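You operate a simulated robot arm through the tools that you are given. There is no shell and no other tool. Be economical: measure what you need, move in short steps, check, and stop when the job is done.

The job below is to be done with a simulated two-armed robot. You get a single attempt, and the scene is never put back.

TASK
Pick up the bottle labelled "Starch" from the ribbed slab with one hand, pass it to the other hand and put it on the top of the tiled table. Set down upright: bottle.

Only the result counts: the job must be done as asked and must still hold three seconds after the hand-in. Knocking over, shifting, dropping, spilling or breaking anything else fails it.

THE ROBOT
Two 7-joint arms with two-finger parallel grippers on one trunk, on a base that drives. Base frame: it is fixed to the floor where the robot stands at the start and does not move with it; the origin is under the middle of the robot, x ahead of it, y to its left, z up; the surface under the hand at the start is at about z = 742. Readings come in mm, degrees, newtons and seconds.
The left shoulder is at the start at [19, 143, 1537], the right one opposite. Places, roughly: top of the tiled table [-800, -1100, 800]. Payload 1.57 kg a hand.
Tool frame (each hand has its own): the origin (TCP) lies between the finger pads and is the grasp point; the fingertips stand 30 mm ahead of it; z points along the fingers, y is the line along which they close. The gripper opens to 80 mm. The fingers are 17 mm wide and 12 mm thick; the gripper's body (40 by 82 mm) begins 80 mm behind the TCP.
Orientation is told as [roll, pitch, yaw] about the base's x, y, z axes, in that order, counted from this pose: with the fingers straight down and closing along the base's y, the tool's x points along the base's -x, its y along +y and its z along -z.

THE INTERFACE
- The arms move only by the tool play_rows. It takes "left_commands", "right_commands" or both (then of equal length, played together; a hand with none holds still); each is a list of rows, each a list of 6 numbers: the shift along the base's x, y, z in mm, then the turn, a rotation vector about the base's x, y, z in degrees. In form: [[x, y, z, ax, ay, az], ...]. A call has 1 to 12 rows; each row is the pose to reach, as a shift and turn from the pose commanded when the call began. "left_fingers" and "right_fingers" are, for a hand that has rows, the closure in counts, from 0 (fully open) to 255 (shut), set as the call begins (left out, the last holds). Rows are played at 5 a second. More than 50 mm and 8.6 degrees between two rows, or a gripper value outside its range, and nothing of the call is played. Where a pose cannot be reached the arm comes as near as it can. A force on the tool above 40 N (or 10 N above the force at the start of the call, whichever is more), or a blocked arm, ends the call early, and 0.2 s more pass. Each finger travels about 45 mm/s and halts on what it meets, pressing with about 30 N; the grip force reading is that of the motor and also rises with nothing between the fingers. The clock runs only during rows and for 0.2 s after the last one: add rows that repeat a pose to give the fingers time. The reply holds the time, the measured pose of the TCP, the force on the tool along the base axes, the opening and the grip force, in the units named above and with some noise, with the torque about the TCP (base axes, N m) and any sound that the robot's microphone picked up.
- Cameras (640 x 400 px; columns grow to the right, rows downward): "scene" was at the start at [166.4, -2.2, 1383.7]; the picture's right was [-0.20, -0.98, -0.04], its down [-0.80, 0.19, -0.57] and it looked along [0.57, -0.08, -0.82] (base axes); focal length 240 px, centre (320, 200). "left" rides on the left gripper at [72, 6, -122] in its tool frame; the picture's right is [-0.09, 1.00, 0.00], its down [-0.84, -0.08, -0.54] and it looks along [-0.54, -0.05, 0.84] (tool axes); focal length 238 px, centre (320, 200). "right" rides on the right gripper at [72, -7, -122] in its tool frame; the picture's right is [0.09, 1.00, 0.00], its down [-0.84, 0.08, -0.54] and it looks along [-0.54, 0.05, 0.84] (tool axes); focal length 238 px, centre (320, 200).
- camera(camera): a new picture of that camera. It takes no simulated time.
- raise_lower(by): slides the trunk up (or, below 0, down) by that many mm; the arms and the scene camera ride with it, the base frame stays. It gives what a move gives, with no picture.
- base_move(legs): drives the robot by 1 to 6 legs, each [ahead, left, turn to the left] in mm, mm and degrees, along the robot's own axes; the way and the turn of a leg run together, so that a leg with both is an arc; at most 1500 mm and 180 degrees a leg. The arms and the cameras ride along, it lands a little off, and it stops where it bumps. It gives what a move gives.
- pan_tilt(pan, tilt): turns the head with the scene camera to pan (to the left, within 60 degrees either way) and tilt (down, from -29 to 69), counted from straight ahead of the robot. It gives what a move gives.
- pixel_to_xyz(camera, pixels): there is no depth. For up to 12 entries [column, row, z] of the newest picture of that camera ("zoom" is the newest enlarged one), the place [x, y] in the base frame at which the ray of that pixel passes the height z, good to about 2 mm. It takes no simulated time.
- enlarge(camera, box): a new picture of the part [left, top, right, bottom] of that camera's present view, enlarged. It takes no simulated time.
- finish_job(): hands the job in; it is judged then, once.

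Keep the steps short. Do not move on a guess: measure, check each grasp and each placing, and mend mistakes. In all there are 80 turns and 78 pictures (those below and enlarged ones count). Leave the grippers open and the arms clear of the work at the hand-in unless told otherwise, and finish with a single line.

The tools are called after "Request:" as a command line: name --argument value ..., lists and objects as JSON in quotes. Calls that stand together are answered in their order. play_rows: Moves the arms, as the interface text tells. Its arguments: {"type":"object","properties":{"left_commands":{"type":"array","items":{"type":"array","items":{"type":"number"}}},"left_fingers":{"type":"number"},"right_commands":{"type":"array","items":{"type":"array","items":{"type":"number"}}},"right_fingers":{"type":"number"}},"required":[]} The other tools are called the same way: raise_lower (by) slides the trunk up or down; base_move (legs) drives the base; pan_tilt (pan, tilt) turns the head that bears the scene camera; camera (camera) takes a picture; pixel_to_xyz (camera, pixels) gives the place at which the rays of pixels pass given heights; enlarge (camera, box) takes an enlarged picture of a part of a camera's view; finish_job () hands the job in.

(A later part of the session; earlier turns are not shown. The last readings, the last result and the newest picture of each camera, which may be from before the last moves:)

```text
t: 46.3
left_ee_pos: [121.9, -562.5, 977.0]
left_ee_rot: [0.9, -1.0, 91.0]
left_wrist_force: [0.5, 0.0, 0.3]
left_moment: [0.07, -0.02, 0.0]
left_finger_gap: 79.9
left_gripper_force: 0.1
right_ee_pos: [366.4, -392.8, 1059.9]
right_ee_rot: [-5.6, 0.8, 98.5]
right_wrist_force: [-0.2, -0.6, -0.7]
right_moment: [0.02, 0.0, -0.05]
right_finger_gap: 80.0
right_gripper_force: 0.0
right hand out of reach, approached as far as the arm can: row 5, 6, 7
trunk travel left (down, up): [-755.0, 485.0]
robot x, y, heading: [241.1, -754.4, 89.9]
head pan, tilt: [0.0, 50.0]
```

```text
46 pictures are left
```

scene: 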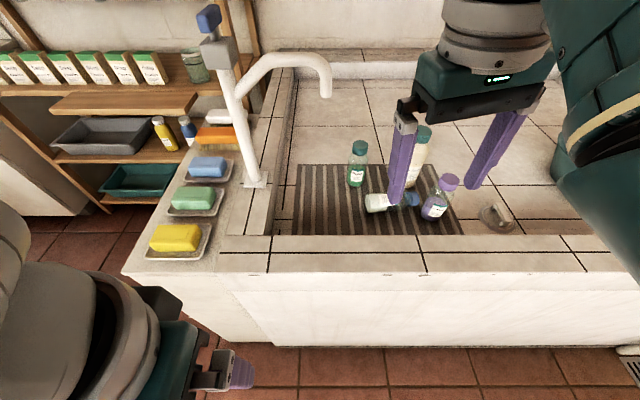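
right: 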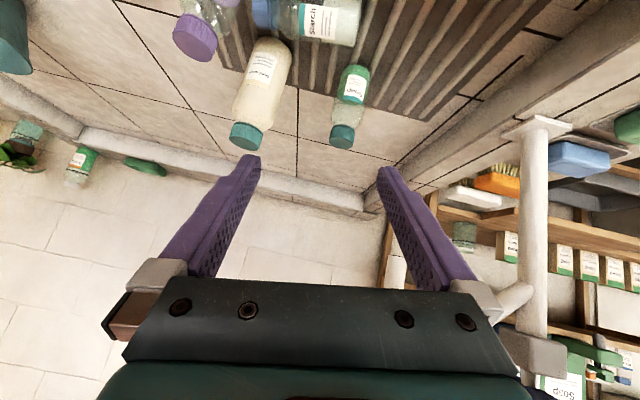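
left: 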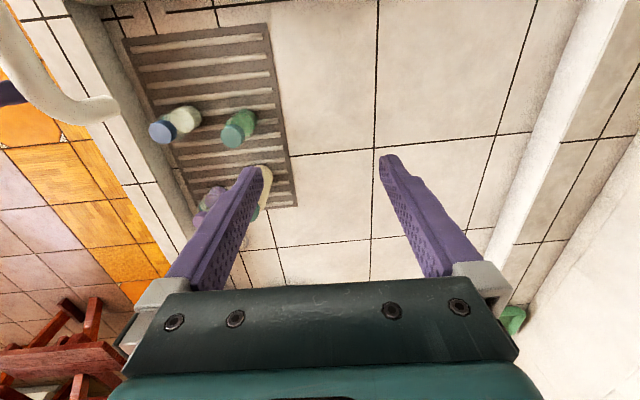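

The right arm is in a twisted posture. I bring it back toward its nominal posture (in front-right of the shoulder, over open floor).

Request:
play_rows --right_commands '[[15, -35, 0, 0, 0, -2], [30, -70, 0, 0, 0, -4], [45, -105, 0, 0, 0, -6], [60, -140, -10, 0, 0, -8.5], [80, -140, -50, 0, 0, -8.5], [105, -140, -90, 0, 0, -8.5], [105, -140, -130, 0, 0, -8.5], [105, -140, -160, 0, 0, -8.5], [105, -140, -160, 0, 0, -8.5]]'

Request:
camera --camera "scene"

```text
t: 47.3
left_ee_pos: [123.2, -562.4, 976.1]
left_ee_rot: [1.0, -1.0, 91.1]
left_wrist_force: [-1.2, 0.1, 0.7]
left_moment: [0.0, 0.0, 0.0]
left_finger_gap: 80.1
left_gripper_force: 0.0
right_ee_pos: [453.1, -526.4, 1025.9]
right_ee_rot: [-11.3, -0.4, 91.7]
right_wrist_force: [-0.4, -0.1, 0.1]
right_moment: [-0.01, -0.01, -0.02]
right_finger_gap: 80.0
right_gripper_force: 0.0
right hand out of reach, approached as far as the arm can: row 1, 2, 3, 4
trunk travel left (down, up): [-755.0, 485.0]
robot x, y, heading: [237.6, -758.6, 89.8]
head pan, tilt: [0.0, 50.0]
stopped in row 5 (right hand): the arm was blocked; the commanded pose is now the measured one
```

```text
45 pictures are left
```

scene: 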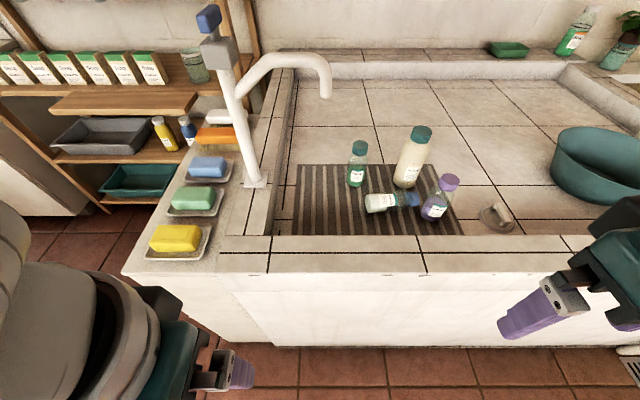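

Good clear view. Now measure the lying bottle: base end near (370,203), cap near (412,199).

Request:
enlarge --camera "scene" --box '[330, 120, 480, 240]'

Request:
pixel_to_xyz --camera "scene" --pixels '[[366, 204, 775], [398, 200, 775], [418, 198, 775], [382, 202, 775], [358, 148, 863], [434, 215, 750], [404, 180, 750], [350, 236, 790], [350, 236, 760], [356, 184, 750]]'

```text
3.33 times, centred on (405, 180) of scene
```

zoom: 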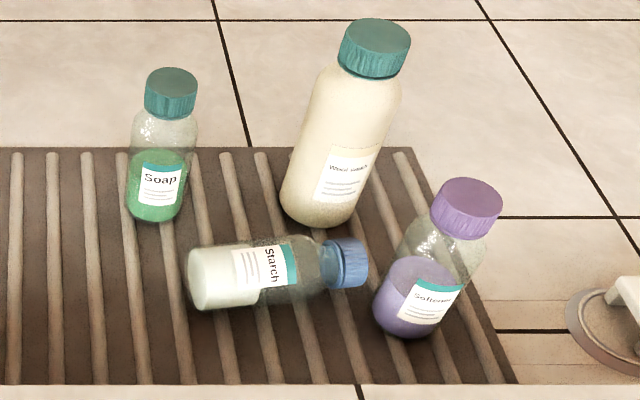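

```text
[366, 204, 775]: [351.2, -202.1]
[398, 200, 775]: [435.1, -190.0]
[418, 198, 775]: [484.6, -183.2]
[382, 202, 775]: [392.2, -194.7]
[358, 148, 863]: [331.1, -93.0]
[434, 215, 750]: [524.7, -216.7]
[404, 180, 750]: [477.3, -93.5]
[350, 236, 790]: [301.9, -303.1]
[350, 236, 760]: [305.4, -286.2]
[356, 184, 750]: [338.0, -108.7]
```

Starch: base end ≈ (351,-202), cap end ≈ (484,-183), axis 8° from +x; the others are where they were. I level the right hand (correct 11° about y) and lower it toward its nominal posture.

Request:
play_rows --right_commands '[[0, 0, -15, 0, 4, 0], [0, 0, -30, 0, 8, -1], [0, -5, -50, 0, 11, -1.7], [0, -10, -75, 0, 11, -1.7], [0, -10, -100, 0, 11, -1.7], [0, -10, -125, 0, 11, -1.7], [0, -10, -125, 0, 11, -1.7]]'

Request:
pixel_to_xyz --camera "scene" --pixels '[[257, 183, 765], [326, 95, 1040], [326, 95, 1000], [290, 58, 1090], [218, 58, 1050], [207, 18, 1090], [207, 18, 1140], [218, 58, 1100]]'

```text
t: 48.9
left_ee_pos: [122.6, -561.8, 976.9]
left_ee_rot: [0.9, -1.0, 91.0]
left_wrist_force: [-0.6, -0.7, -0.2]
left_moment: [-0.04, 0.02, -0.02]
left_finger_gap: 79.9
left_gripper_force: 0.2
right_ee_pos: [446.1, -536.9, 901.1]
right_ee_rot: [0.2, -0.6, 89.9]
right_wrist_force: [0.4, 0.5, 1.1]
right_moment: [0.02, 0.02, 0.02]
right_finger_gap: 80.0
right_gripper_force: 0.1
trunk travel left (down, up): [-755.0, 485.0]
robot x, y, heading: [239.1, -757.4, 89.9]
head pan, tilt: [0.0, 50.0]
```

```text
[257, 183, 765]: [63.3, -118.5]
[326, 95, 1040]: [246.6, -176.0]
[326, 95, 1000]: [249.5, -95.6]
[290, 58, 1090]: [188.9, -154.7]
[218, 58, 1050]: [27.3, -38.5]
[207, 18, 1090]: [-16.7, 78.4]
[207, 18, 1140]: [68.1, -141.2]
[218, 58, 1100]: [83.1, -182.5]
```

Right hand is level again. Now yaw it by -82° (to base yaw 8°) over the open floor, raising it a little.

Request:
play_rows --right_commands '[[0, 0, 5, 0, 0, -8], [0, 0, 10, 0, 0, -16], [0, 0, 15, 0, 0, -24], [0, 0, 20, 0, 0, -32], [0, 0, 25, 0, 0, -40], [0, 0, 30, 0, 0, -48], [0, 0, 35, 0, 0, -56], [0, 0, 40, 0, 0, -64], [0, 0, 45, 0, 0, -72], [0, 0, 50, 0, 0, -80], [0, 0, 50, 0, 0, -82], [0, 0, 50, 0, 0, -82]]' --left_commands '[[0, -8, 0, 0, 0, 0], [0, -16, 0, 0, 0, 0], [0, -24, 0, 0, 0, 0], [0, -32, 0, 0, 0, 0], [0, -40, 0, 0, 0, 0], [0, -48, 0, 0, 0, 0], [0, -55, 0, 0, 0, 0], [0, -55, 0, 0, 0, 0], [0, -55, 0, 0, 0, 0], [0, -55, 0, 0, 0, 0], [0, -55, 0, 0, 0, 0], [0, -55, 0, 0, 0, 0]]'

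```text
t: 51.7
left_ee_pos: [123.6, -618.0, 977.3]
left_ee_rot: [1.0, -1.0, 90.9]
left_wrist_force: [0.4, -0.8, -0.3]
left_moment: [0.0, -0.04, 0.0]
left_finger_gap: 80.0
left_gripper_force: 0.0
right_ee_pos: [508.4, -536.6, 957.3]
right_ee_rot: [-1.0, -8.6, 8.8]
right_wrist_force: [0.6, 0.0, 1.1]
right_moment: [0.0, -0.01, 0.01]
right_finger_gap: 80.2
right_gripper_force: 0.0
trunk travel left (down, up): [-755.0, 485.0]
robot x, y, heading: [237.5, -753.7, 90.0]
head pan, tilt: [0.0, 50.0]
stopped in row 12 (right hand): the arm was blocked; the commanded pose is now the measured one
```

The right wrist nears its limit at this yaw. By symmetry the left hand should turn this way comfortably, so I swap roles: left picks, right receives. I turn the right back and the left by -82°, both over open floor.

Request:
play_rows --right_commands '[[-6, 0, 0, 0, 0, 8], [-12, 0, 0, 0, 0, 16], [-18, 0, 0, 0, 0, 24], [-24, 0, 0, 0, 0, 32], [-30, 0, 0, 0, 0, 40], [-36, -5, 0, 0, 0, 48], [-42, -10, 0, 0, 0, 56], [-48, -15, 0, 0, 0, 64], [-54, -20, 0, 0, 0, 72], [-60, -25, 0, 0, 0, 80], [-60, -30, 0, 0, 0, 81], [-60, -30, 0, 0, 0, 81]]' --left_commands '[[-5, 5, 0, 0, 0, -8], [-10, 10, 0, 0, 0, -16], [-15, 15, 0, 0, 0, -24], [-20, 20, 0, 0, 0, -32], [-25, 25, 0, 0, 0, -40], [-30, 30, 0, 0, 0, -48], [-35, 35, 0, 0, 0, -56], [-40, 40, 0, 0, 0, -64], [-45, 45, 0, 0, 0, -72], [-50, 50, 0, 0, 0, -80], [-50, 55, 0, 0, 0, -83], [-50, 55, 0, 0, 0, -83]]'

```text
t: 54.3
left_ee_pos: [72.2, -564.6, 977.6]
left_ee_rot: [0.9, -1.0, 8.0]
left_wrist_force: [0.2, 0.8, 1.1]
left_moment: [0.01, 0.0, 0.0]
left_finger_gap: 79.6
left_gripper_force: 0.0
right_ee_pos: [441.1, -566.9, 957.1]
right_ee_rot: [-0.9, -7.5, 89.7]
right_wrist_force: [0.3, 0.3, -0.2]
right_moment: [-0.01, -0.02, -0.02]
right_finger_gap: 79.9
right_gripper_force: 0.1
trunk travel left (down, up): [-755.0, 485.0]
robot x, y, heading: [236.2, -755.2, 90.1]
head pan, tilt: [0.0, 50.0]
```

Left hand is level at yaw 8°. Now strafe right 254 and drive ahead 200, hands well above everything; then look.

Request:
base_move --legs '[[0, -254, 0], [200, 0, 0]]'

Request:
camera --camera "scene"

Request:
camera --camera "left"

```text
t: 57.4
left_ee_pos: [326.8, -364.9, 977.3]
left_ee_rot: [0.9, -1.0, 7.9]
left_wrist_force: [0.3, 0.5, 0.6]
left_moment: [0.02, 0.0, -0.02]
left_finger_gap: 79.8
left_gripper_force: 0.1
right_ee_pos: [697.3, -366.6, 955.2]
right_ee_rot: [-0.8, -7.6, 89.6]
right_wrist_force: [0.2, 0.4, 0.4]
right_moment: [-0.01, -0.04, 0.01]
right_finger_gap: 79.9
right_gripper_force: 0.1
trunk travel left (down, up): [-755.0, 485.0]
robot x, y, heading: [493.8, -558.2, 89.8]
head pan, tilt: [0.0, 50.0]
```

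```text
43 pictures are left
```

scene: 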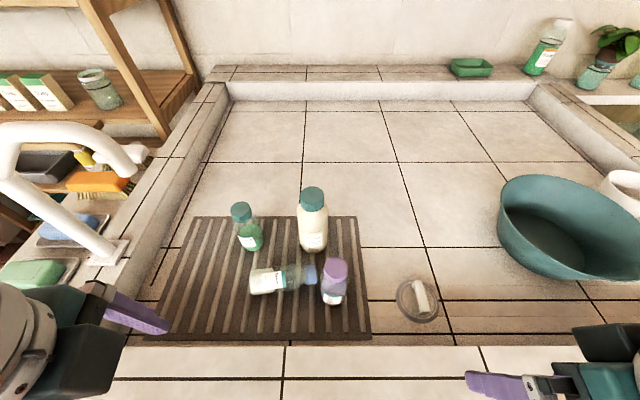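

```text
42 pictures are left
```

left: 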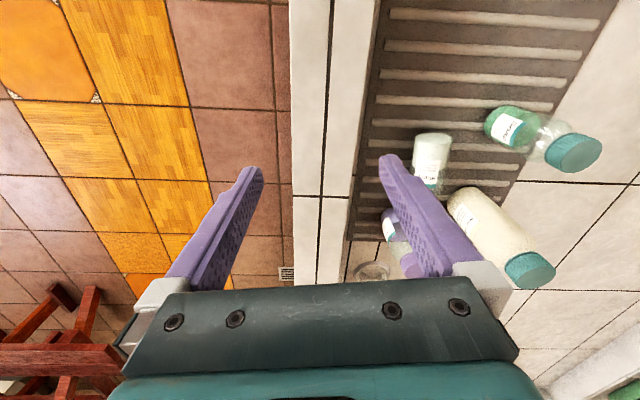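

Now I measure the bottle's ends again in both pictures.

Request:
pixel_to_xyz --camera "scene" --pixels '[[250, 282, 775], [317, 275, 775], [266, 280, 775], [266, 292, 775], [266, 269, 775]]'

Request:
pixel_to_xyz --camera "left" --pixels '[[433, 135, 775], [414, 150, 775], [452, 150, 775], [432, 165, 775], [428, 186, 775]]'

Request:
enlarge --camera "scene" --box '[220, 180, 380, 320]'

```text
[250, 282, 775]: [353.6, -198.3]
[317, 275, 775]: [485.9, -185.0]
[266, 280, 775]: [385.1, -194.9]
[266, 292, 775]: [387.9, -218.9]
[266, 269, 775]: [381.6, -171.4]
```

```text
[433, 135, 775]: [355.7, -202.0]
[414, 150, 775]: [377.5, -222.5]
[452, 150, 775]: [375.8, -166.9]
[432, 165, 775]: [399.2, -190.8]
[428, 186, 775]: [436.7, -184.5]
```

```text
2.86 times, centred on (300, 250) of scene
```

zoom: 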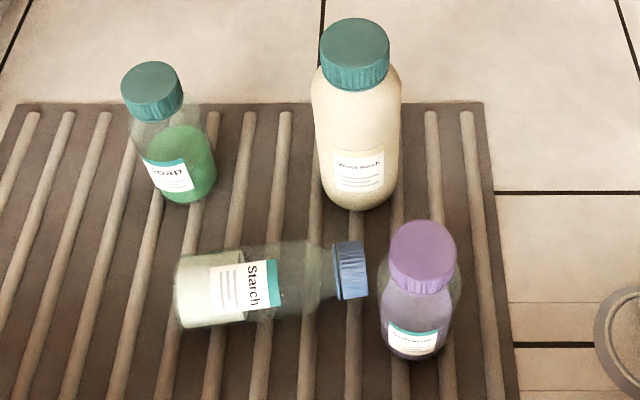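

Both agree: base end ≈ (354,-200), axis 8°. Grasp point (393,-194). I drive 75 ahead for reach, then bring the left hand above it at z 890.

Request:
base_move --legs '[[75, 0, 0]]'

Request:
play_rows --left_commands '[[15, 20, 0, 0, 0, 0], [30, 40, -10, 0, 0, 0], [45, 60, -25, 0, 0, 0], [60, 80, -45, 0, 0, 0], [66, 95, -65, 0, 0, 0], [66, 95, -85, 0, 0, 0], [66, 95, -85, 0, 0, 0]]'

Request:
camera --camera "left"

Request:
camera --camera "scene"

```text
t: 58.4
left_ee_pos: [327.0, -287.1, 977.1]
left_ee_rot: [0.9, -1.0, 8.1]
left_wrist_force: [0.1, 0.7, 0.3]
left_moment: [0.0, 0.02, -0.01]
left_finger_gap: 80.0
left_gripper_force: 0.1
right_ee_pos: [697.7, -290.0, 956.6]
right_ee_rot: [-0.9, -7.6, 89.7]
right_wrist_force: [-0.2, -0.1, -0.4]
right_moment: [-0.01, 0.01, 0.03]
right_finger_gap: 80.1
right_gripper_force: 0.0
trunk travel left (down, up): [-755.0, 485.0]
robot x, y, heading: [495.1, -476.4, 89.9]
head pan, tilt: [0.0, 50.0]
```

```text
t: 60.0
left_ee_pos: [395.2, -193.4, 893.9]
left_ee_rot: [0.9, -1.0, 8.0]
left_wrist_force: [-0.6, -0.2, -0.3]
left_moment: [0.0, 0.0, 0.0]
left_finger_gap: 79.9
left_gripper_force: 0.0
right_ee_pos: [697.5, -290.5, 955.9]
right_ee_rot: [-0.8, -7.6, 89.6]
right_wrist_force: [0.7, 0.3, 0.7]
right_moment: [-0.01, -0.03, -0.01]
right_finger_gap: 80.1
right_gripper_force: 0.1
trunk travel left (down, up): [-755.0, 485.0]
robot x, y, heading: [493.7, -478.3, 89.9]
head pan, tilt: [0.0, 50.0]
```

```text
40 pictures are left
```

left: 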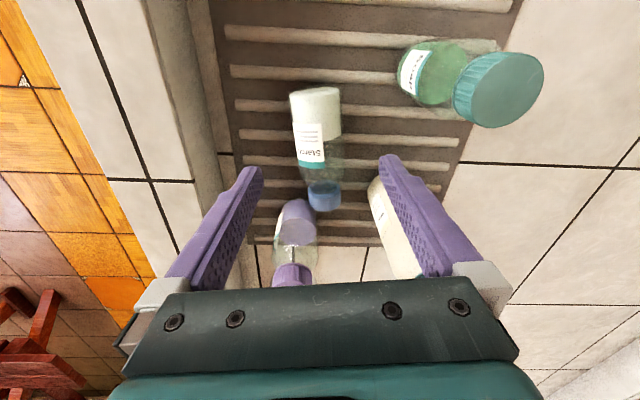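

```text
39 pictures are left
```

scene: 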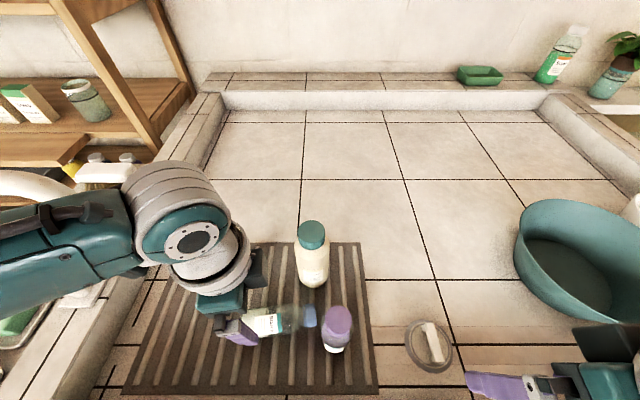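

Alignment looks good. Before descending I check how close the left elbow is to the faucet.

Request:
pan_tilt --pan 45 --tilt 45

Request:
camera --camera "scene"

Request:
camera --camera "right"

```text
t: 61.1
left_ee_pos: [394.1, -193.9, 893.8]
left_ee_rot: [0.9, -0.9, 8.1]
left_wrist_force: [0.7, 0.5, -0.5]
left_moment: [0.0, -0.02, 0.03]
left_finger_gap: 80.0
left_gripper_force: 0.1
right_ee_pos: [696.4, -290.6, 955.8]
right_ee_rot: [-1.0, -7.6, 89.7]
right_wrist_force: [-0.8, -0.2, -0.2]
right_moment: [0.0, 0.01, -0.02]
right_finger_gap: 80.1
right_gripper_force: 0.0
trunk travel left (down, up): [-755.0, 485.0]
robot x, y, heading: [490.4, -480.1, 90.2]
head pan, tilt: [45.0, 45.0]
```

```text
38 pictures are left
```

scene: 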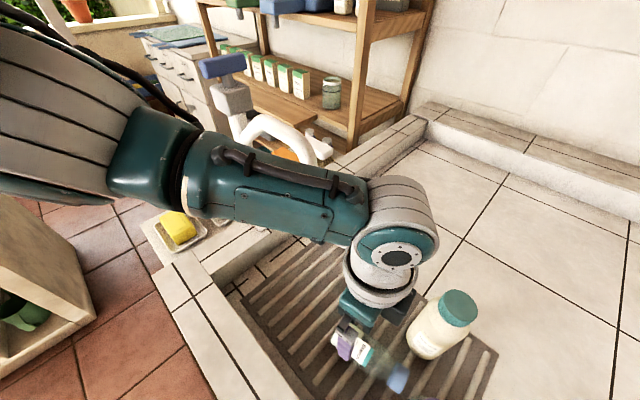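

```text
37 pictures are left
```

right: 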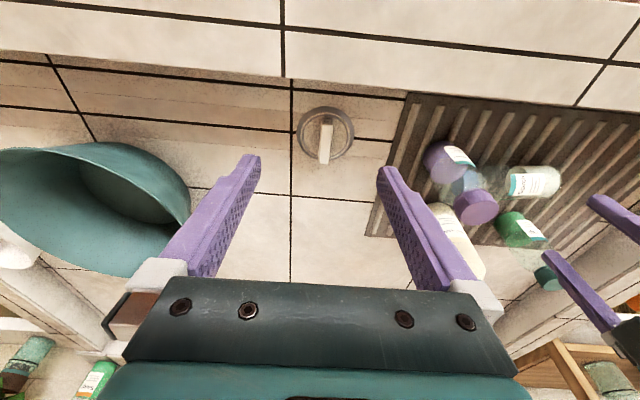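

The forearm passes clearly in front of the faucet. I descend 60 mm, check, then the rest.

Request:
play_rows --left_commands '[[0, 0, -20, 0, 0, 0], [0, 0, -40, 0, 0, 0], [0, 0, -60, 0, 0, 0], [0, 0, -60, 0, 0, 0]]'

Request:
camera --camera "left"

```text
t: 62.1
left_ee_pos: [395.5, -192.5, 831.1]
left_ee_rot: [0.9, -1.0, 8.0]
left_wrist_force: [-0.5, 0.7, 0.6]
left_moment: [0.02, -0.03, 0.02]
left_finger_gap: 79.9
left_gripper_force: 0.1
right_ee_pos: [698.2, -290.3, 956.2]
right_ee_rot: [-1.0, -7.6, 89.8]
right_wrist_force: [-0.7, 0.2, -0.5]
right_moment: [0.03, 0.0, -0.01]
right_finger_gap: 80.0
right_gripper_force: 0.1
trunk travel left (down, up): [-755.0, 485.0]
robot x, y, heading: [492.6, -478.0, 90.3]
head pan, tilt: [45.0, 45.0]
```

```text
36 pictures are left
```

left: 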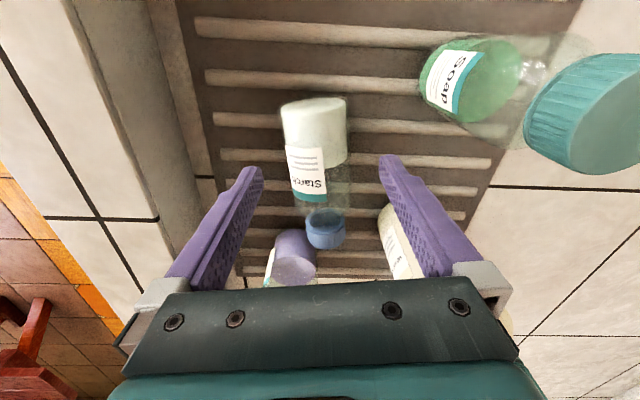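

Request:
pixel_to_xyz --camera "left" --pixels '[[313, 100, 780], [281, 125, 775], [347, 125, 775], [323, 210, 775], [326, 245, 775]]'

Request:
play_rows --left_commands '[[0, 0, -15, 0, 0, 0], [0, 0, -30, 0, 0, 0], [0, 0, -40, 0, 0, 0], [0, 0, -40, 0, 0, 0]]'

Request:
camera --camera "left"

```text
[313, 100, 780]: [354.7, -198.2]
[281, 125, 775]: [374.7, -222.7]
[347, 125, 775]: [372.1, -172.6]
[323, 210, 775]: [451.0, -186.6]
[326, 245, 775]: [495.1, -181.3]
```

```text
t: 63.1
left_ee_pos: [390.6, -199.8, 796.1]
left_ee_rot: [1.0, -1.1, 8.0]
left_wrist_force: [-0.1, 0.2, -0.7]
left_moment: [0.01, 0.01, 0.06]
left_finger_gap: 80.1
left_gripper_force: 0.0
left hand out of reach, approached as far as the arm can: row 3, 4
right_ee_pos: [697.7, -290.2, 955.6]
right_ee_rot: [-0.9, -7.7, 89.7]
right_wrist_force: [0.3, -0.4, 0.8]
right_moment: [0.0, 0.02, 0.0]
right_finger_gap: 80.1
right_gripper_force: 0.0
trunk travel left (down, up): [-755.0, 485.0]
robot x, y, heading: [493.9, -478.7, 90.1]
head pan, tilt: [45.0, 45.0]
```

```text
35 pictures are left
```

left: 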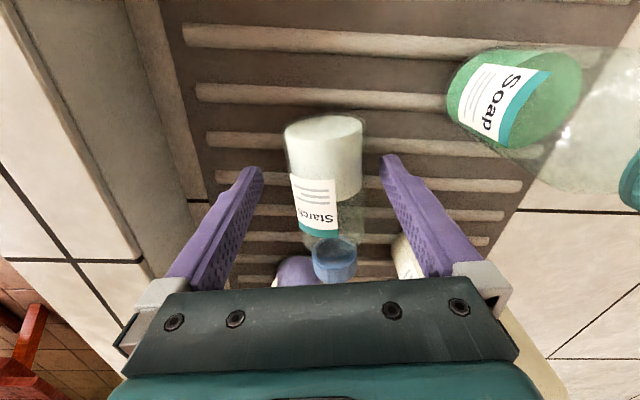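

Out of reach for the last few mm (TCP z 796). I lower the trunk 9 mm and then close the fingers.

Request:
raise_lower --by -9

Request:
play_rows --left_commands '[[0, 0, 0, 0, 0, 0], [0, 0, 0, 0, 0, 0], [0, 0, 0, 0, 0, 0], [0, 0, 0, 0, 0, 0], [0, 0, 0, 0, 0, 0]]' --left_fingers 255

Request:
camera --camera "left"

```text
t: 63.7
left_ee_pos: [391.0, -199.5, 786.7]
left_ee_rot: [1.0, -1.0, 7.9]
left_wrist_force: [-0.1, -0.7, 0.1]
left_moment: [0.0, 0.01, 0.0]
left_finger_gap: 80.0
left_gripper_force: 0.0
right_ee_pos: [697.5, -290.5, 947.8]
right_ee_rot: [-1.0, -7.6, 89.6]
right_wrist_force: [-0.1, -0.7, 0.4]
right_moment: [0.01, -0.01, 0.02]
right_finger_gap: 80.0
right_gripper_force: 0.0
trunk travel left (down, up): [-746.0, 494.0]
robot x, y, heading: [490.1, -477.8, 89.9]
head pan, tilt: [45.0, 45.0]
```

```text
t: 64.9
left_ee_pos: [390.9, -199.9, 787.4]
left_ee_rot: [0.9, -0.9, 8.0]
left_wrist_force: [-1.0, 0.1, 0.3]
left_moment: [0.03, -0.03, 0.01]
left_finger_gap: 50.9
left_gripper_force: 30.2
right_ee_pos: [698.4, -289.4, 945.6]
right_ee_rot: [-0.9, -7.6, 89.6]
right_wrist_force: [0.2, -0.7, -0.3]
right_moment: [0.0, -0.02, 0.01]
right_finger_gap: 80.1
right_gripper_force: 0.0
trunk travel left (down, up): [-746.0, 494.0]
robot x, y, heading: [489.6, -484.2, 90.1]
head pan, tilt: [45.0, 45.0]
```

```text
34 pictures are left
```

left: 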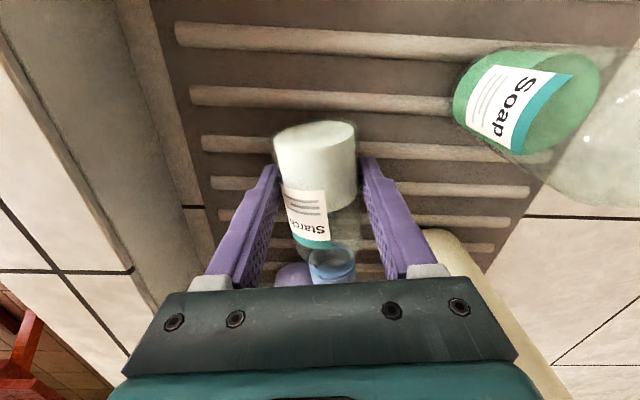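

Gripped (gap 50.9 mm, 30 N). I lift straight up with the trunk by 200 mm.

Request:
raise_lower --by 200

Request:
camera --camera "left"

Request:
camera --camera "scene"

```text
t: 67.1
left_ee_pos: [391.5, -200.9, 986.9]
left_ee_rot: [1.0, -0.8, 8.0]
left_wrist_force: [0.7, -0.1, -1.5]
left_moment: [-0.03, 0.02, -0.02]
left_finger_gap: 50.6
left_gripper_force: 29.6
right_ee_pos: [697.7, -289.9, 1147.1]
right_ee_rot: [-0.9, -7.5, 89.7]
right_wrist_force: [-0.4, 0.6, -0.4]
right_moment: [-0.02, 0.0, -0.02]
right_finger_gap: 80.0
right_gripper_force: 0.1
trunk travel left (down, up): [-946.0, 294.0]
robot x, y, heading: [494.6, -479.5, 89.9]
head pan, tilt: [45.0, 45.0]
```

```text
33 pictures are left
```

left: 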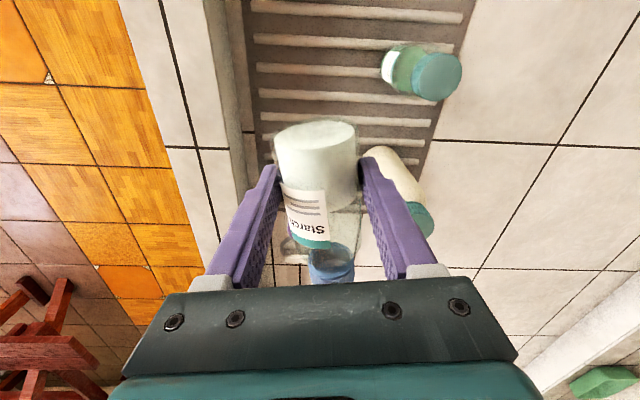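

```text
32 pictures are left
```

scene: 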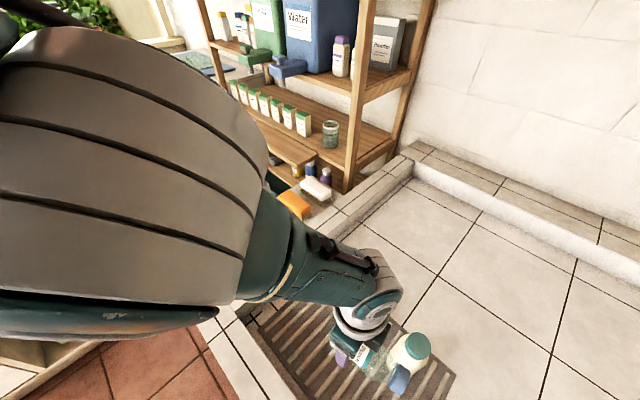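

Held firmly. I back off 420 mm to open floor for the handover.

Request:
base_move --legs '[[-420, 0, 0]]'

Request:
pan_tilt --pan 0 --tilt 50

Request:
camera --camera "scene"

```text
t: 69.7
left_ee_pos: [391.6, -632.0, 987.3]
left_ee_rot: [1.1, -0.9, 8.3]
left_wrist_force: [-0.5, -0.1, -1.5]
left_moment: [-0.02, 0.0, 0.0]
left_finger_gap: 50.6
left_gripper_force: 30.0
right_ee_pos: [697.2, -720.9, 1146.5]
right_ee_rot: [-0.9, -7.6, 90.0]
right_wrist_force: [-0.4, -0.1, 0.3]
right_moment: [-0.03, 0.0, 0.01]
right_finger_gap: 79.9
right_gripper_force: 0.0
trunk travel left (down, up): [-946.0, 294.0]
robot x, y, heading: [492.3, -912.7, 90.3]
head pan, tilt: [45.0, 45.0]
```

```text
t: 70.8
left_ee_pos: [390.8, -633.6, 986.9]
left_ee_rot: [1.0, -0.9, 8.3]
left_wrist_force: [0.1, -0.3, -1.7]
left_moment: [-0.01, 0.04, -0.02]
left_finger_gap: 50.8
left_gripper_force: 29.8
right_ee_pos: [697.0, -720.1, 1147.7]
right_ee_rot: [-0.9, -7.5, 90.0]
right_wrist_force: [0.2, -0.3, -0.3]
right_moment: [-0.01, -0.01, 0.0]
right_finger_gap: 79.8
right_gripper_force: 0.1
trunk travel left (down, up): [-946.0, 294.0]
robot x, y, heading: [493.1, -907.8, 90.4]
head pan, tilt: [0.0, 50.0]
```

```text
31 pictures are left
```

scene: 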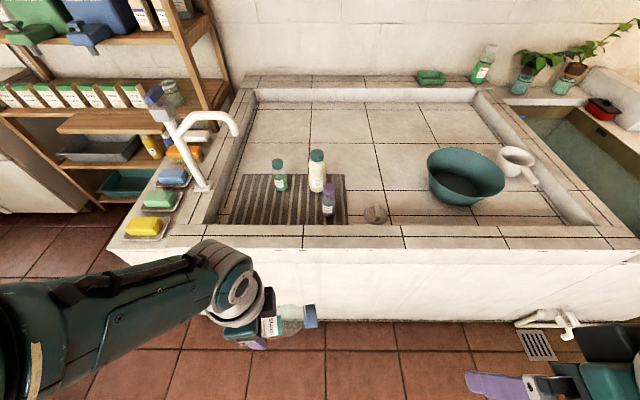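

All other bottles stand. Now turn the left hand +82° about vertical so the cap points forward.

Request:
play_rows --left_commands '[[4, 2, 5, 0, 0, 8], [8, 4, 10, 0, 0, 16], [12, 6, 15, 0, 0, 24], [16, 8, 20, 0, 0, 32], [20, 10, 25, 0, 0, 40], [24, 12, 30, 0, 0, 48], [28, 14, 35, 0, 0, 56], [32, 16, 40, 0, 0, 64], [36, 18, 45, 0, 0, 72], [40, 20, 50, 0, 0, 80], [40, 20, 50, 0, 0, 82], [40, 20, 50, 0, 0, 82]]'

Request:
play_rows --left_commands '[[0, 5, 0, 8, 0, 0], [0, 10, 0, 16, 0, 0], [0, 15, 0, 24, 0, 0], [0, 20, 0, 32, 0, 0], [0, 25, 0, 40, 0, 0], [0, 30, 0, 48, 0, 0], [0, 30, 0, 48, 0, 0]]'

```text
t: 73.7
left_ee_pos: [404.6, -602.9, 1021.3]
left_ee_rot: [3.1, -0.7, 92.2]
left_wrist_force: [0.5, 0.4, -1.5]
left_moment: [0.0, 0.0, 0.03]
left_finger_gap: 50.3
left_gripper_force: 29.8
left hand out of reach, approached as far as the arm can: row 3, 4, 5, 6, 7, 8, 9, 10, 11, 12
right_ee_pos: [697.1, -722.3, 1148.3]
right_ee_rot: [-0.9, -7.7, 90.0]
right_wrist_force: [0.0, -0.4, 0.7]
right_moment: [-0.02, -0.04, 0.0]
right_finger_gap: 79.8
right_gripper_force: 0.0
trunk travel left (down, up): [-946.0, 294.0]
robot x, y, heading: [496.2, -912.3, 90.4]
head pan, tilt: [0.0, 50.0]
stopped in row 12 (left hand): the arm was blocked; the commanded pose is now the measured one
```

```text
t: 75.2
left_ee_pos: [410.2, -572.7, 1020.5]
left_ee_rot: [0.7, -49.0, 93.0]
left_wrist_force: [0.1, -0.4, -1.4]
left_moment: [-0.07, 0.01, 0.0]
left_finger_gap: 50.6
left_gripper_force: 29.8
left hand out of reach, approached as far as the arm can: row 1, 2, 3, 4, 5
right_ee_pos: [696.6, -721.9, 1147.1]
right_ee_rot: [-0.9, -7.7, 90.0]
right_wrist_force: [0.5, -0.6, 0.0]
right_moment: [0.0, 0.0, -0.01]
right_finger_gap: 80.1
right_gripper_force: 0.1
trunk travel left (down, up): [-946.0, 294.0]
robot x, y, heading: [495.4, -913.8, 90.3]
head pan, tilt: [0.0, 50.0]
```

Tilt is at 49°. Continue 41° more to upright.

Request:
play_rows --left_commands '[[0, 0, 0, 8, 0, 0], [0, 0, 0, 16, 0, 0], [0, 0, 0, 24, 0, 0], [0, 0, 0, 32, 0, 0], [0, 0, 0, 40, 0, 0], [0, 0, 0, 41, 0, 0]]'

Request:
camera --camera "scene"

```text
t: 76.7
left_ee_pos: [376.5, -592.9, 1123.8]
left_ee_rot: [-66.4, -87.8, 159.4]
left_wrist_force: [-0.1, 0.2, -0.6]
left_moment: [-0.04, -0.01, 0.01]
left_finger_gap: 50.6
left_gripper_force: 29.8
left hand out of reach, approached as far as the arm can: row 1, 2, 3, 4, 5, 6
right_ee_pos: [697.9, -720.5, 1148.3]
right_ee_rot: [-0.8, -7.5, 90.0]
right_wrist_force: [-0.4, 0.1, -0.1]
right_moment: [0.01, 0.03, 0.0]
right_finger_gap: 80.0
right_gripper_force: 0.1
trunk travel left (down, up): [-946.0, 294.0]
robot x, y, heading: [491.8, -909.9, 90.6]
head pan, tilt: [0.0, 50.0]
```

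```text
30 pictures are left
```

scene: 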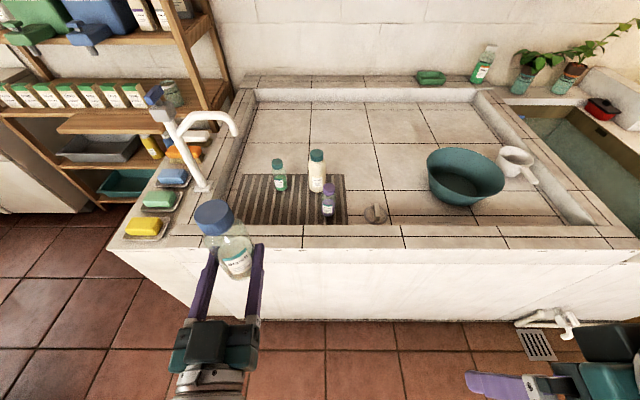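

Upright, with the label facing the robot. The right hand needs it closer to centre, so I shift the left hand right by 80 mm and slightly back.

Request:
play_rows --left_commands '[[20, -10, 20, 0, 0, 0], [40, -20, 40, 0, 0, 0], [60, -30, 60, 0, 0, 0], [80, -40, 80, 0, 0, 0], [80, -40, 80, 0, 0, 0]]'

Request:
camera --camera "scene"

```text
t: 77.8
left_ee_pos: [460.1, -627.9, 1201.7]
left_ee_rot: [-85.1, -88.1, 178.0]
left_wrist_force: [-0.2, -0.1, -0.7]
left_moment: [-0.04, 0.02, -0.03]
left_finger_gap: 50.4
left_gripper_force: 30.3
right_ee_pos: [696.2, -721.5, 1146.5]
right_ee_rot: [-1.0, -7.5, 90.0]
right_wrist_force: [0.4, -0.5, 0.0]
right_moment: [0.02, 0.02, 0.01]
right_finger_gap: 80.0
right_gripper_force: 0.0
trunk travel left (down, up): [-946.0, 294.0]
robot x, y, heading: [496.5, -911.7, 90.2]
head pan, tilt: [0.0, 50.0]
```

```text
29 pictures are left
```

scene: 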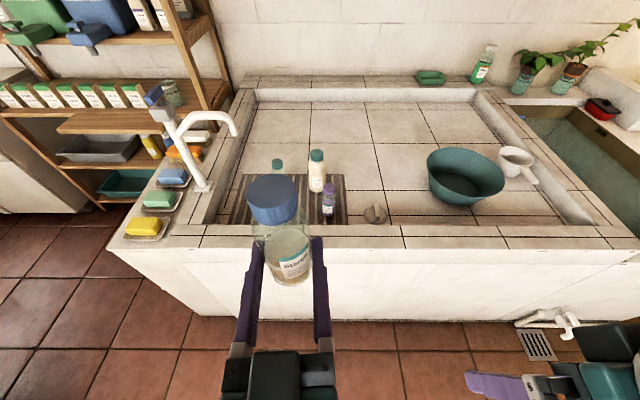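

The left hand holds its tracked pose. I move it forward and down, to about (480,-520,1110), to leave space from the head for the right hand.

Request:
play_rows --left_commands '[[4, 20, -16, 0, 0, 0], [8, 40, -32, 0, 0, 0], [12, 60, -48, 0, 0, 0], [16, 80, -64, 0, 0, 0], [20, 95, -80, 0, 0, 0], [20, 108, -90, 0, 0, 0], [20, 108, -90, 0, 0, 0]]'

Request:
camera --camera "scene"

```text
t: 79.5
left_ee_pos: [465.7, -549.0, 1165.9]
left_ee_rot: [-84.7, -88.0, 177.5]
left_wrist_force: [-0.2, 0.6, -1.4]
left_moment: [0.0, -0.03, -0.02]
left_finger_gap: 50.8
left_gripper_force: 30.0
left hand out of reach, approached as far as the arm can: row 3, 4, 5, 6, 7
right_ee_pos: [697.4, -721.8, 1146.6]
right_ee_rot: [-0.9, -7.5, 90.0]
right_wrist_force: [-0.6, -0.2, 0.7]
right_moment: [0.0, -0.03, 0.0]
right_finger_gap: 80.0
right_gripper_force: 0.0
trunk travel left (down, up): [-946.0, 294.0]
robot x, y, heading: [491.2, -909.7, 90.3]
head pan, tilt: [0.0, 50.0]
```

```text
28 pictures are left
```

scene: 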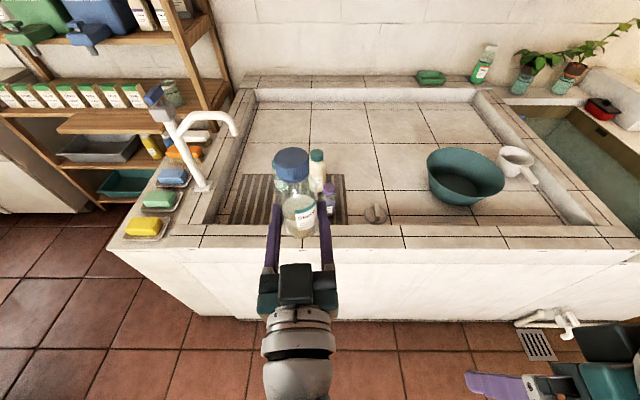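

Request:
enlarge --camera "scene" --box '[230, 130, 360, 260]'

Request:
pixel_to_xyz --camera "scene" --pixels '[[291, 160, 1240], [291, 160, 1250], [291, 160, 1260], [291, 184, 1220], [291, 184, 1230], [291, 184, 1210]]'

```text
3.08 times, centred on (295, 195) of scene
```

zoom: 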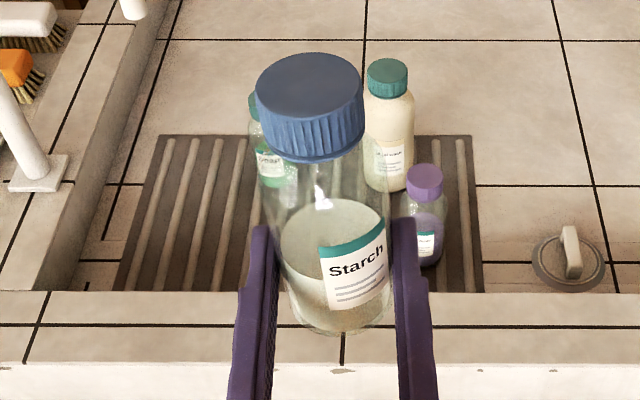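

```text
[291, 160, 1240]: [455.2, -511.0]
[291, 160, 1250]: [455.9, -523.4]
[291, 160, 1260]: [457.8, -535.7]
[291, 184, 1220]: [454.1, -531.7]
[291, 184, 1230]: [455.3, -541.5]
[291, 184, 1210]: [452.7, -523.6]
```

Cap top ≈ 1260, centre ≈ (458,-537), diameter ≈ 40. I bring the right hand up and then over, to (458,-547,1335), in two moves.

Request:
play_rows --right_commands '[[-5, 30, 35, 0, 0, 0], [-10, 60, 70, 0, 0, 0], [-15, 90, 105, 0, 0, 0], [-25, 120, 140, 0, 0, 0], [-45, 150, 165, 0, 0, 0], [-75, 170, 185, 0, 0, 0], [-110, 175, 188, 0, 0, 0], [-145, 175, 188, 0, 0, 0], [-145, 175, 188, 0, 0, 0]]' --right_fingers 0

Request:
camera --camera "scene"

```text
t: 81.5
left_ee_pos: [465.5, -548.2, 1165.4]
left_ee_rot: [-84.6, -88.0, 177.7]
left_wrist_force: [-0.2, -1.1, -1.4]
left_moment: [-0.02, -0.06, 0.0]
left_finger_gap: 50.4
left_gripper_force: 30.3
right_ee_pos: [564.6, -514.2, 1299.6]
right_ee_rot: [-2.2, -8.0, 88.6]
right_wrist_force: [-0.6, -0.6, 0.2]
right_moment: [-0.01, 0.02, 0.02]
right_finger_gap: 80.3
right_gripper_force: 0.1
right hand out of reach, approached as far as the arm can: row 3, 4, 5, 6, 7, 8, 9
trunk travel left (down, up): [-946.0, 294.0]
robot x, y, heading: [491.6, -909.5, 90.3]
head pan, tilt: [0.0, 50.0]
```

```text
26 pictures are left
```

scene: 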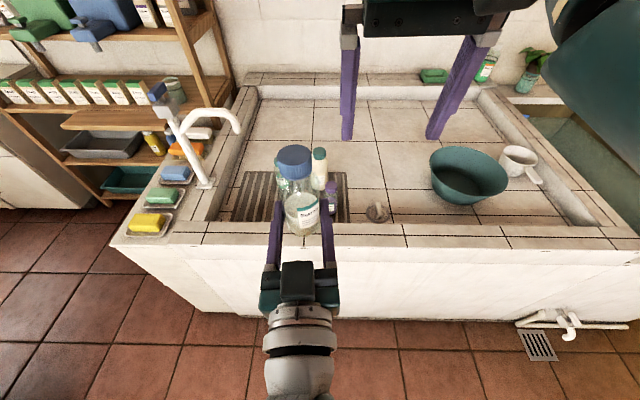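

The right arm is near its reach there. I pull it back 30 mm while rising 35, then move left over the cap.

Request:
play_rows --right_commands '[[0, -15, 15, 0, 0, 0], [0, -30, 30, 0, 0, 0], [-20, -33, 35, 0, 0, 0], [-45, -33, 35, 0, 0, 0], [-70, -33, 35, 0, 0, 0], [-90, -33, 35, 0, 0, 0], [-107, -33, 35, 0, 0, 0], [-107, -33, 35, 0, 0, 0]]'

Request:
camera --camera "right"

Request:
camera --camera "scene"

```text
t: 83.2
left_ee_pos: [465.7, -548.7, 1166.4]
left_ee_rot: [-84.6, -88.0, 177.6]
left_wrist_force: [-0.2, -1.1, -1.6]
left_moment: [0.0, -0.04, 0.0]
left_finger_gap: 50.4
left_gripper_force: 30.0
right_ee_pos: [441.9, -554.5, 1340.9]
right_ee_rot: [-0.9, -7.5, 90.0]
right_wrist_force: [0.7, -0.6, 0.4]
right_moment: [0.01, 0.01, 0.02]
right_finger_gap: 80.1
right_gripper_force: 0.0
right hand out of reach, approached as far as the arm can: row 1, 2, 3, 4, 5, 6
trunk travel left (down, up): [-946.0, 294.0]
robot x, y, heading: [496.7, -911.2, 90.1]
head pan, tilt: [0.0, 50.0]
```

```text
25 pictures are left
```

right: 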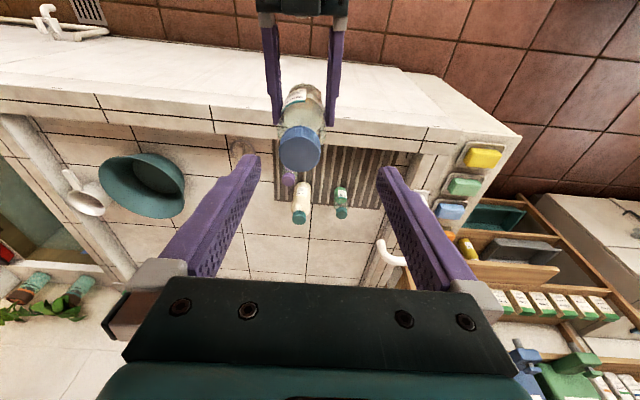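

```text
24 pictures are left
```

scene: 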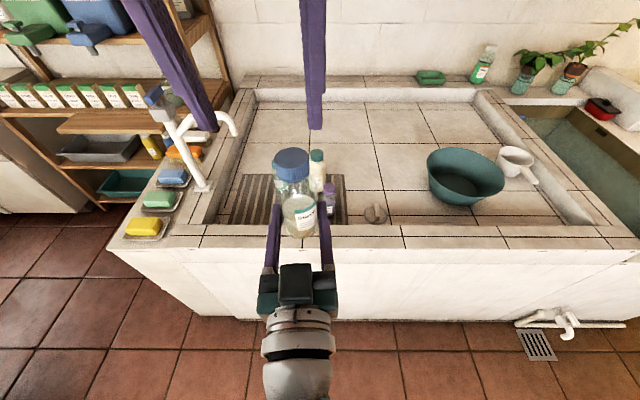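

Right hand is over it. I triangulate the cap with both cameras.

Request:
pixel_to_xyz --camera "right" --pixels '[[300, 149, 1250], [300, 149, 1260], [300, 149, 1270]]'

Request:
pixel_to_xyz --camera "scene" --pixels '[[291, 158.6, 1250], [291, 158.6, 1260], [291, 158.6, 1270]]'

Request:
enlarge --camera "right" --box '[250, 60, 350, 180]'

```text
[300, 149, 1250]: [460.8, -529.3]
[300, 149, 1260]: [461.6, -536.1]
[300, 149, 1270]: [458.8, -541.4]
```

```text
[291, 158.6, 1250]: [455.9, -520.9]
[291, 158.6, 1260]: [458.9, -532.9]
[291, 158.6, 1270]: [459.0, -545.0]
```

```text
3.33 times, centred on (300, 120) of right
```

zoom: 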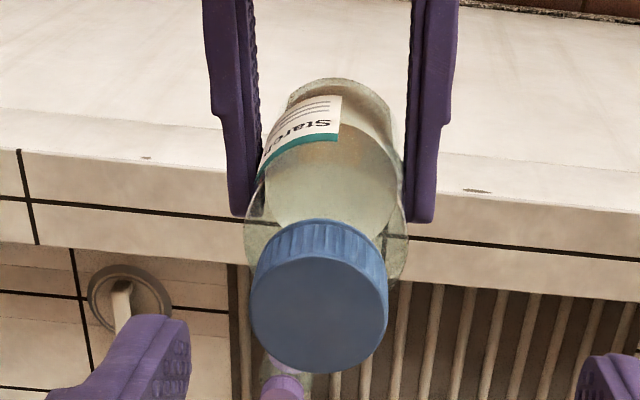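

Cap centre (460,-532), top 1260. I move over it and descend to TCP z ≈ 1254 along the finger axis.

Request:
play_rows --right_commands '[[9, 5, 0, 0, 0, 0], [18, 10, 0, 0, 0, 0], [18, 12, -15, 0, 0, 0], [18, 14, -30, 0, 0, 0], [18, 16, -45, 0, 0, 0], [18, 16, -45, 0, 0, 0]]'

Request:
camera --camera "right"

Request:
camera --camera "scene"

```text
t: 84.7
left_ee_pos: [465.4, -548.9, 1165.9]
left_ee_rot: [-84.9, -88.0, 177.7]
left_wrist_force: [-0.3, 0.1, -1.4]
left_moment: [-0.01, 0.0, 0.03]
left_finger_gap: 50.6
left_gripper_force: 29.9
right_ee_pos: [459.1, -539.2, 1293.1]
right_ee_rot: [-0.8, -7.5, 90.0]
right_wrist_force: [-0.3, -0.7, 0.5]
right_moment: [-0.02, 0.0, -0.03]
right_finger_gap: 79.8
right_gripper_force: 0.1
trunk travel left (down, up): [-946.0, 294.0]
robot x, y, heading: [492.2, -912.8, 90.2]
head pan, tilt: [0.0, 50.0]
```

```text
22 pictures are left
```

right: 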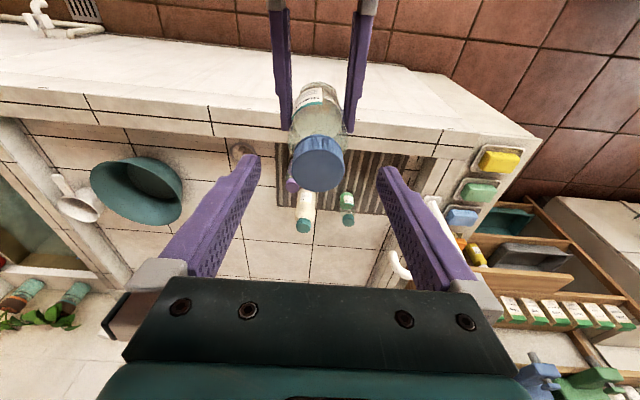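

```text
21 pictures are left
```

scene: 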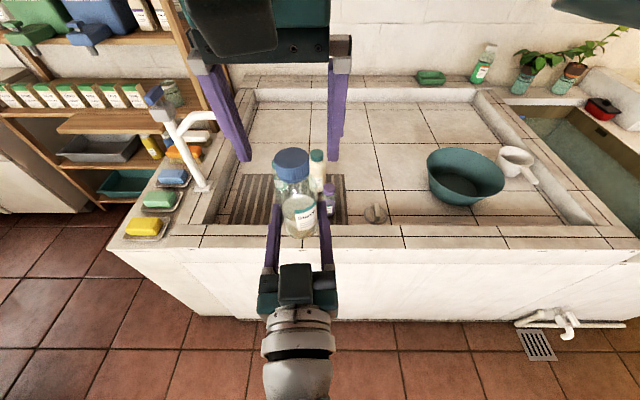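

Centred. Descend the remaining 40 mm and look.

Request:
pixel_to_xyz --camera "right" --pixels '[[318, 170, 1260], [318, 170, 1255]]'

Request:
play_rows --right_commands '[[1, 2, -13, 0, 0, 0], [1, 4, -26, 0, 0, 0], [1, 5, -39, 0, 0, 0], [1, 5, -39, 0, 0, 0]]'

Request:
camera --camera "right"

```text
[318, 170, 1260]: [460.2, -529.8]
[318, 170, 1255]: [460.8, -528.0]
```

```text
t: 85.7
left_ee_pos: [465.8, -548.6, 1166.2]
left_ee_rot: [-84.8, -88.0, 177.7]
left_wrist_force: [-0.5, -1.5, -1.3]
left_moment: [-0.05, 0.0, -0.02]
left_finger_gap: 50.6
left_gripper_force: 29.7
right_ee_pos: [458.6, -531.8, 1253.9]
right_ee_rot: [-0.9, -7.6, 90.0]
right_wrist_force: [-0.8, -0.1, -0.1]
right_moment: [0.01, 0.03, -0.03]
right_finger_gap: 80.0
right_gripper_force: 0.1
trunk travel left (down, up): [-946.0, 294.0]
robot x, y, heading: [492.9, -912.5, 90.5]
head pan, tilt: [0.0, 50.0]
```

```text
20 pictures are left
```

right: 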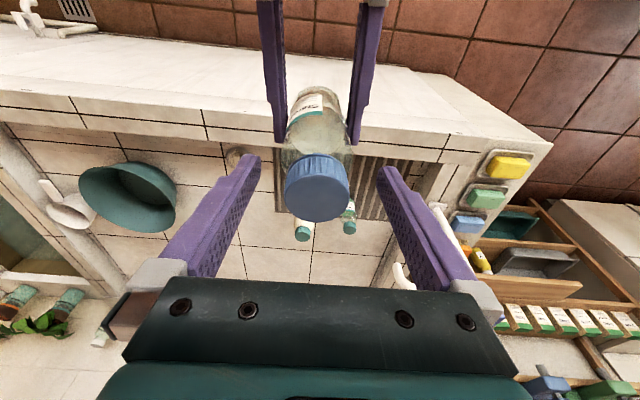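

The TCP projects to (321,192), and the cap is there (317,190). Close the right fingers.

Request:
play_rows --right_commands '[[0, 0, 0, 0, 0, 0], [0, 0, 0, 0, 0, 0], [0, 0, 0, 0, 0, 0], [0, 0, 0, 0, 0, 0], [0, 0, 0, 0, 0, 0], [0, 0, 0, 0, 0, 0]]' --right_fingers 255

Request:
camera --camera "right"

```text
t: 87.0
left_ee_pos: [463.4, -548.3, 1165.4]
left_ee_rot: [-78.6, -88.0, 171.8]
left_wrist_force: [-10.7, 5.6, -15.2]
left_moment: [-0.45, -0.49, 0.27]
left_finger_gap: 50.8
left_gripper_force: 30.5
right_ee_pos: [459.3, -533.1, 1254.9]
right_ee_rot: [-1.0, -7.7, 90.0]
right_wrist_force: [10.9, -4.3, 14.5]
right_moment: [-0.24, -0.5, -0.12]
right_finger_gap: 41.8
right_gripper_force: 30.0
trunk travel left (down, up): [-946.0, 294.0]
robot x, y, heading: [493.8, -913.6, 90.4]
head pan, tilt: [0.0, 50.0]
```

```text
19 pictures are left
```

right: 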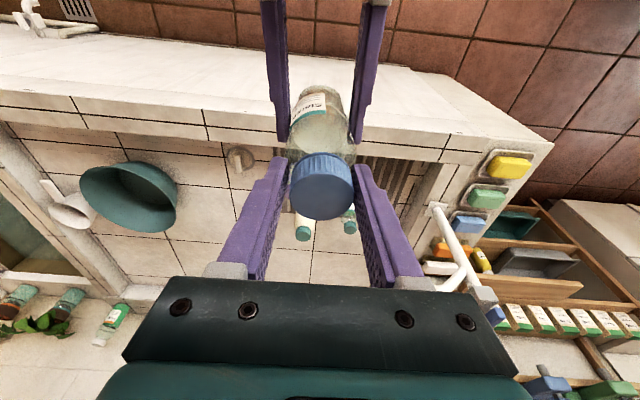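

The right holds the cap (41.8 mm, 30 N). Open the left fingers.

Request:
play_rows --left_commands '[[0, 0, 0, 0, 0, 0], [0, 0, 0, 0, 0, 0], [0, 0, 0, 0, 0, 0], [0, 0, 0, 0, 0, 0]]' --left_fingers 0

Request:
camera --camera "right"

```text
t: 88.0
left_ee_pos: [465.3, -548.0, 1166.1]
left_ee_rot: [-84.9, -88.0, 177.9]
left_wrist_force: [0.9, 0.8, -0.2]
left_moment: [0.03, -0.02, 0.0]
left_finger_gap: 80.0
left_gripper_force: 0.0
right_ee_pos: [459.8, -532.4, 1254.9]
right_ee_rot: [-0.9, -7.7, 90.0]
right_wrist_force: [0.1, 0.2, 0.4]
right_moment: [-0.01, -0.02, -0.03]
right_finger_gap: 36.7
right_gripper_force: 30.2
trunk travel left (down, up): [-946.0, 294.0]
robot x, y, heading: [496.8, -907.2, 90.1]
head pan, tilt: [0.0, 50.0]
```

```text
18 pictures are left
```

right: 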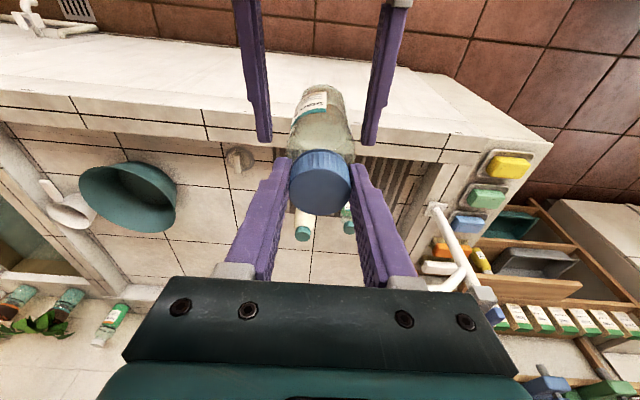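

Right still holds it. Retract the left hand straight back, then to the left.

Request:
play_rows --left_commands '[[0, -20, 0, 0, 0, 0], [0, -40, 0, 0, 0, 0], [0, -60, 0, 0, 0, 0], [-10, -80, 0, 0, 0, 0], [-30, -90, 0, 0, 0, 0], [-60, -90, -10, 0, 0, 0], [-90, -90, -20, 0, 0, 0], [-120, -85, -30, 0, 0, 0], [-120, -85, -30, 0, 0, 0]]'

Request:
camera --camera "scene"

```text
t: 90.0
left_ee_pos: [343.1, -632.2, 1137.8]
left_ee_rot: [-84.6, -88.0, 177.5]
left_wrist_force: [0.5, -0.2, 0.5]
left_moment: [0.02, -0.02, 0.02]
left_finger_gap: 80.2
left_gripper_force: 0.0
right_ee_pos: [460.5, -532.5, 1255.4]
right_ee_rot: [-0.9, -7.5, 90.0]
right_wrist_force: [0.5, 0.0, -0.3]
right_moment: [-0.03, 0.02, 0.01]
right_finger_gap: 36.8
right_gripper_force: 30.0
trunk travel left (down, up): [-946.0, 294.0]
robot x, y, heading: [496.1, -911.7, 90.2]
head pan, tilt: [0.0, 50.0]
```

```text
17 pictures are left
```

scene: 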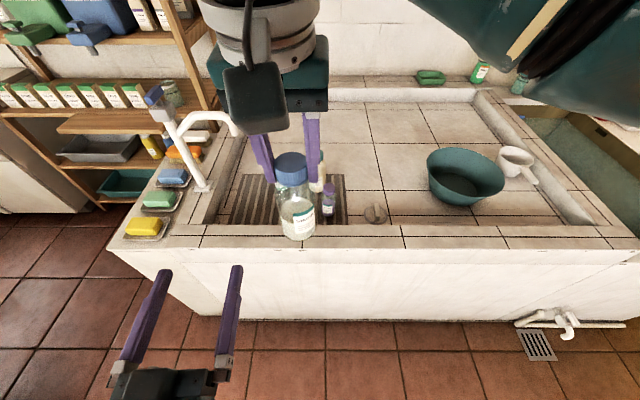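

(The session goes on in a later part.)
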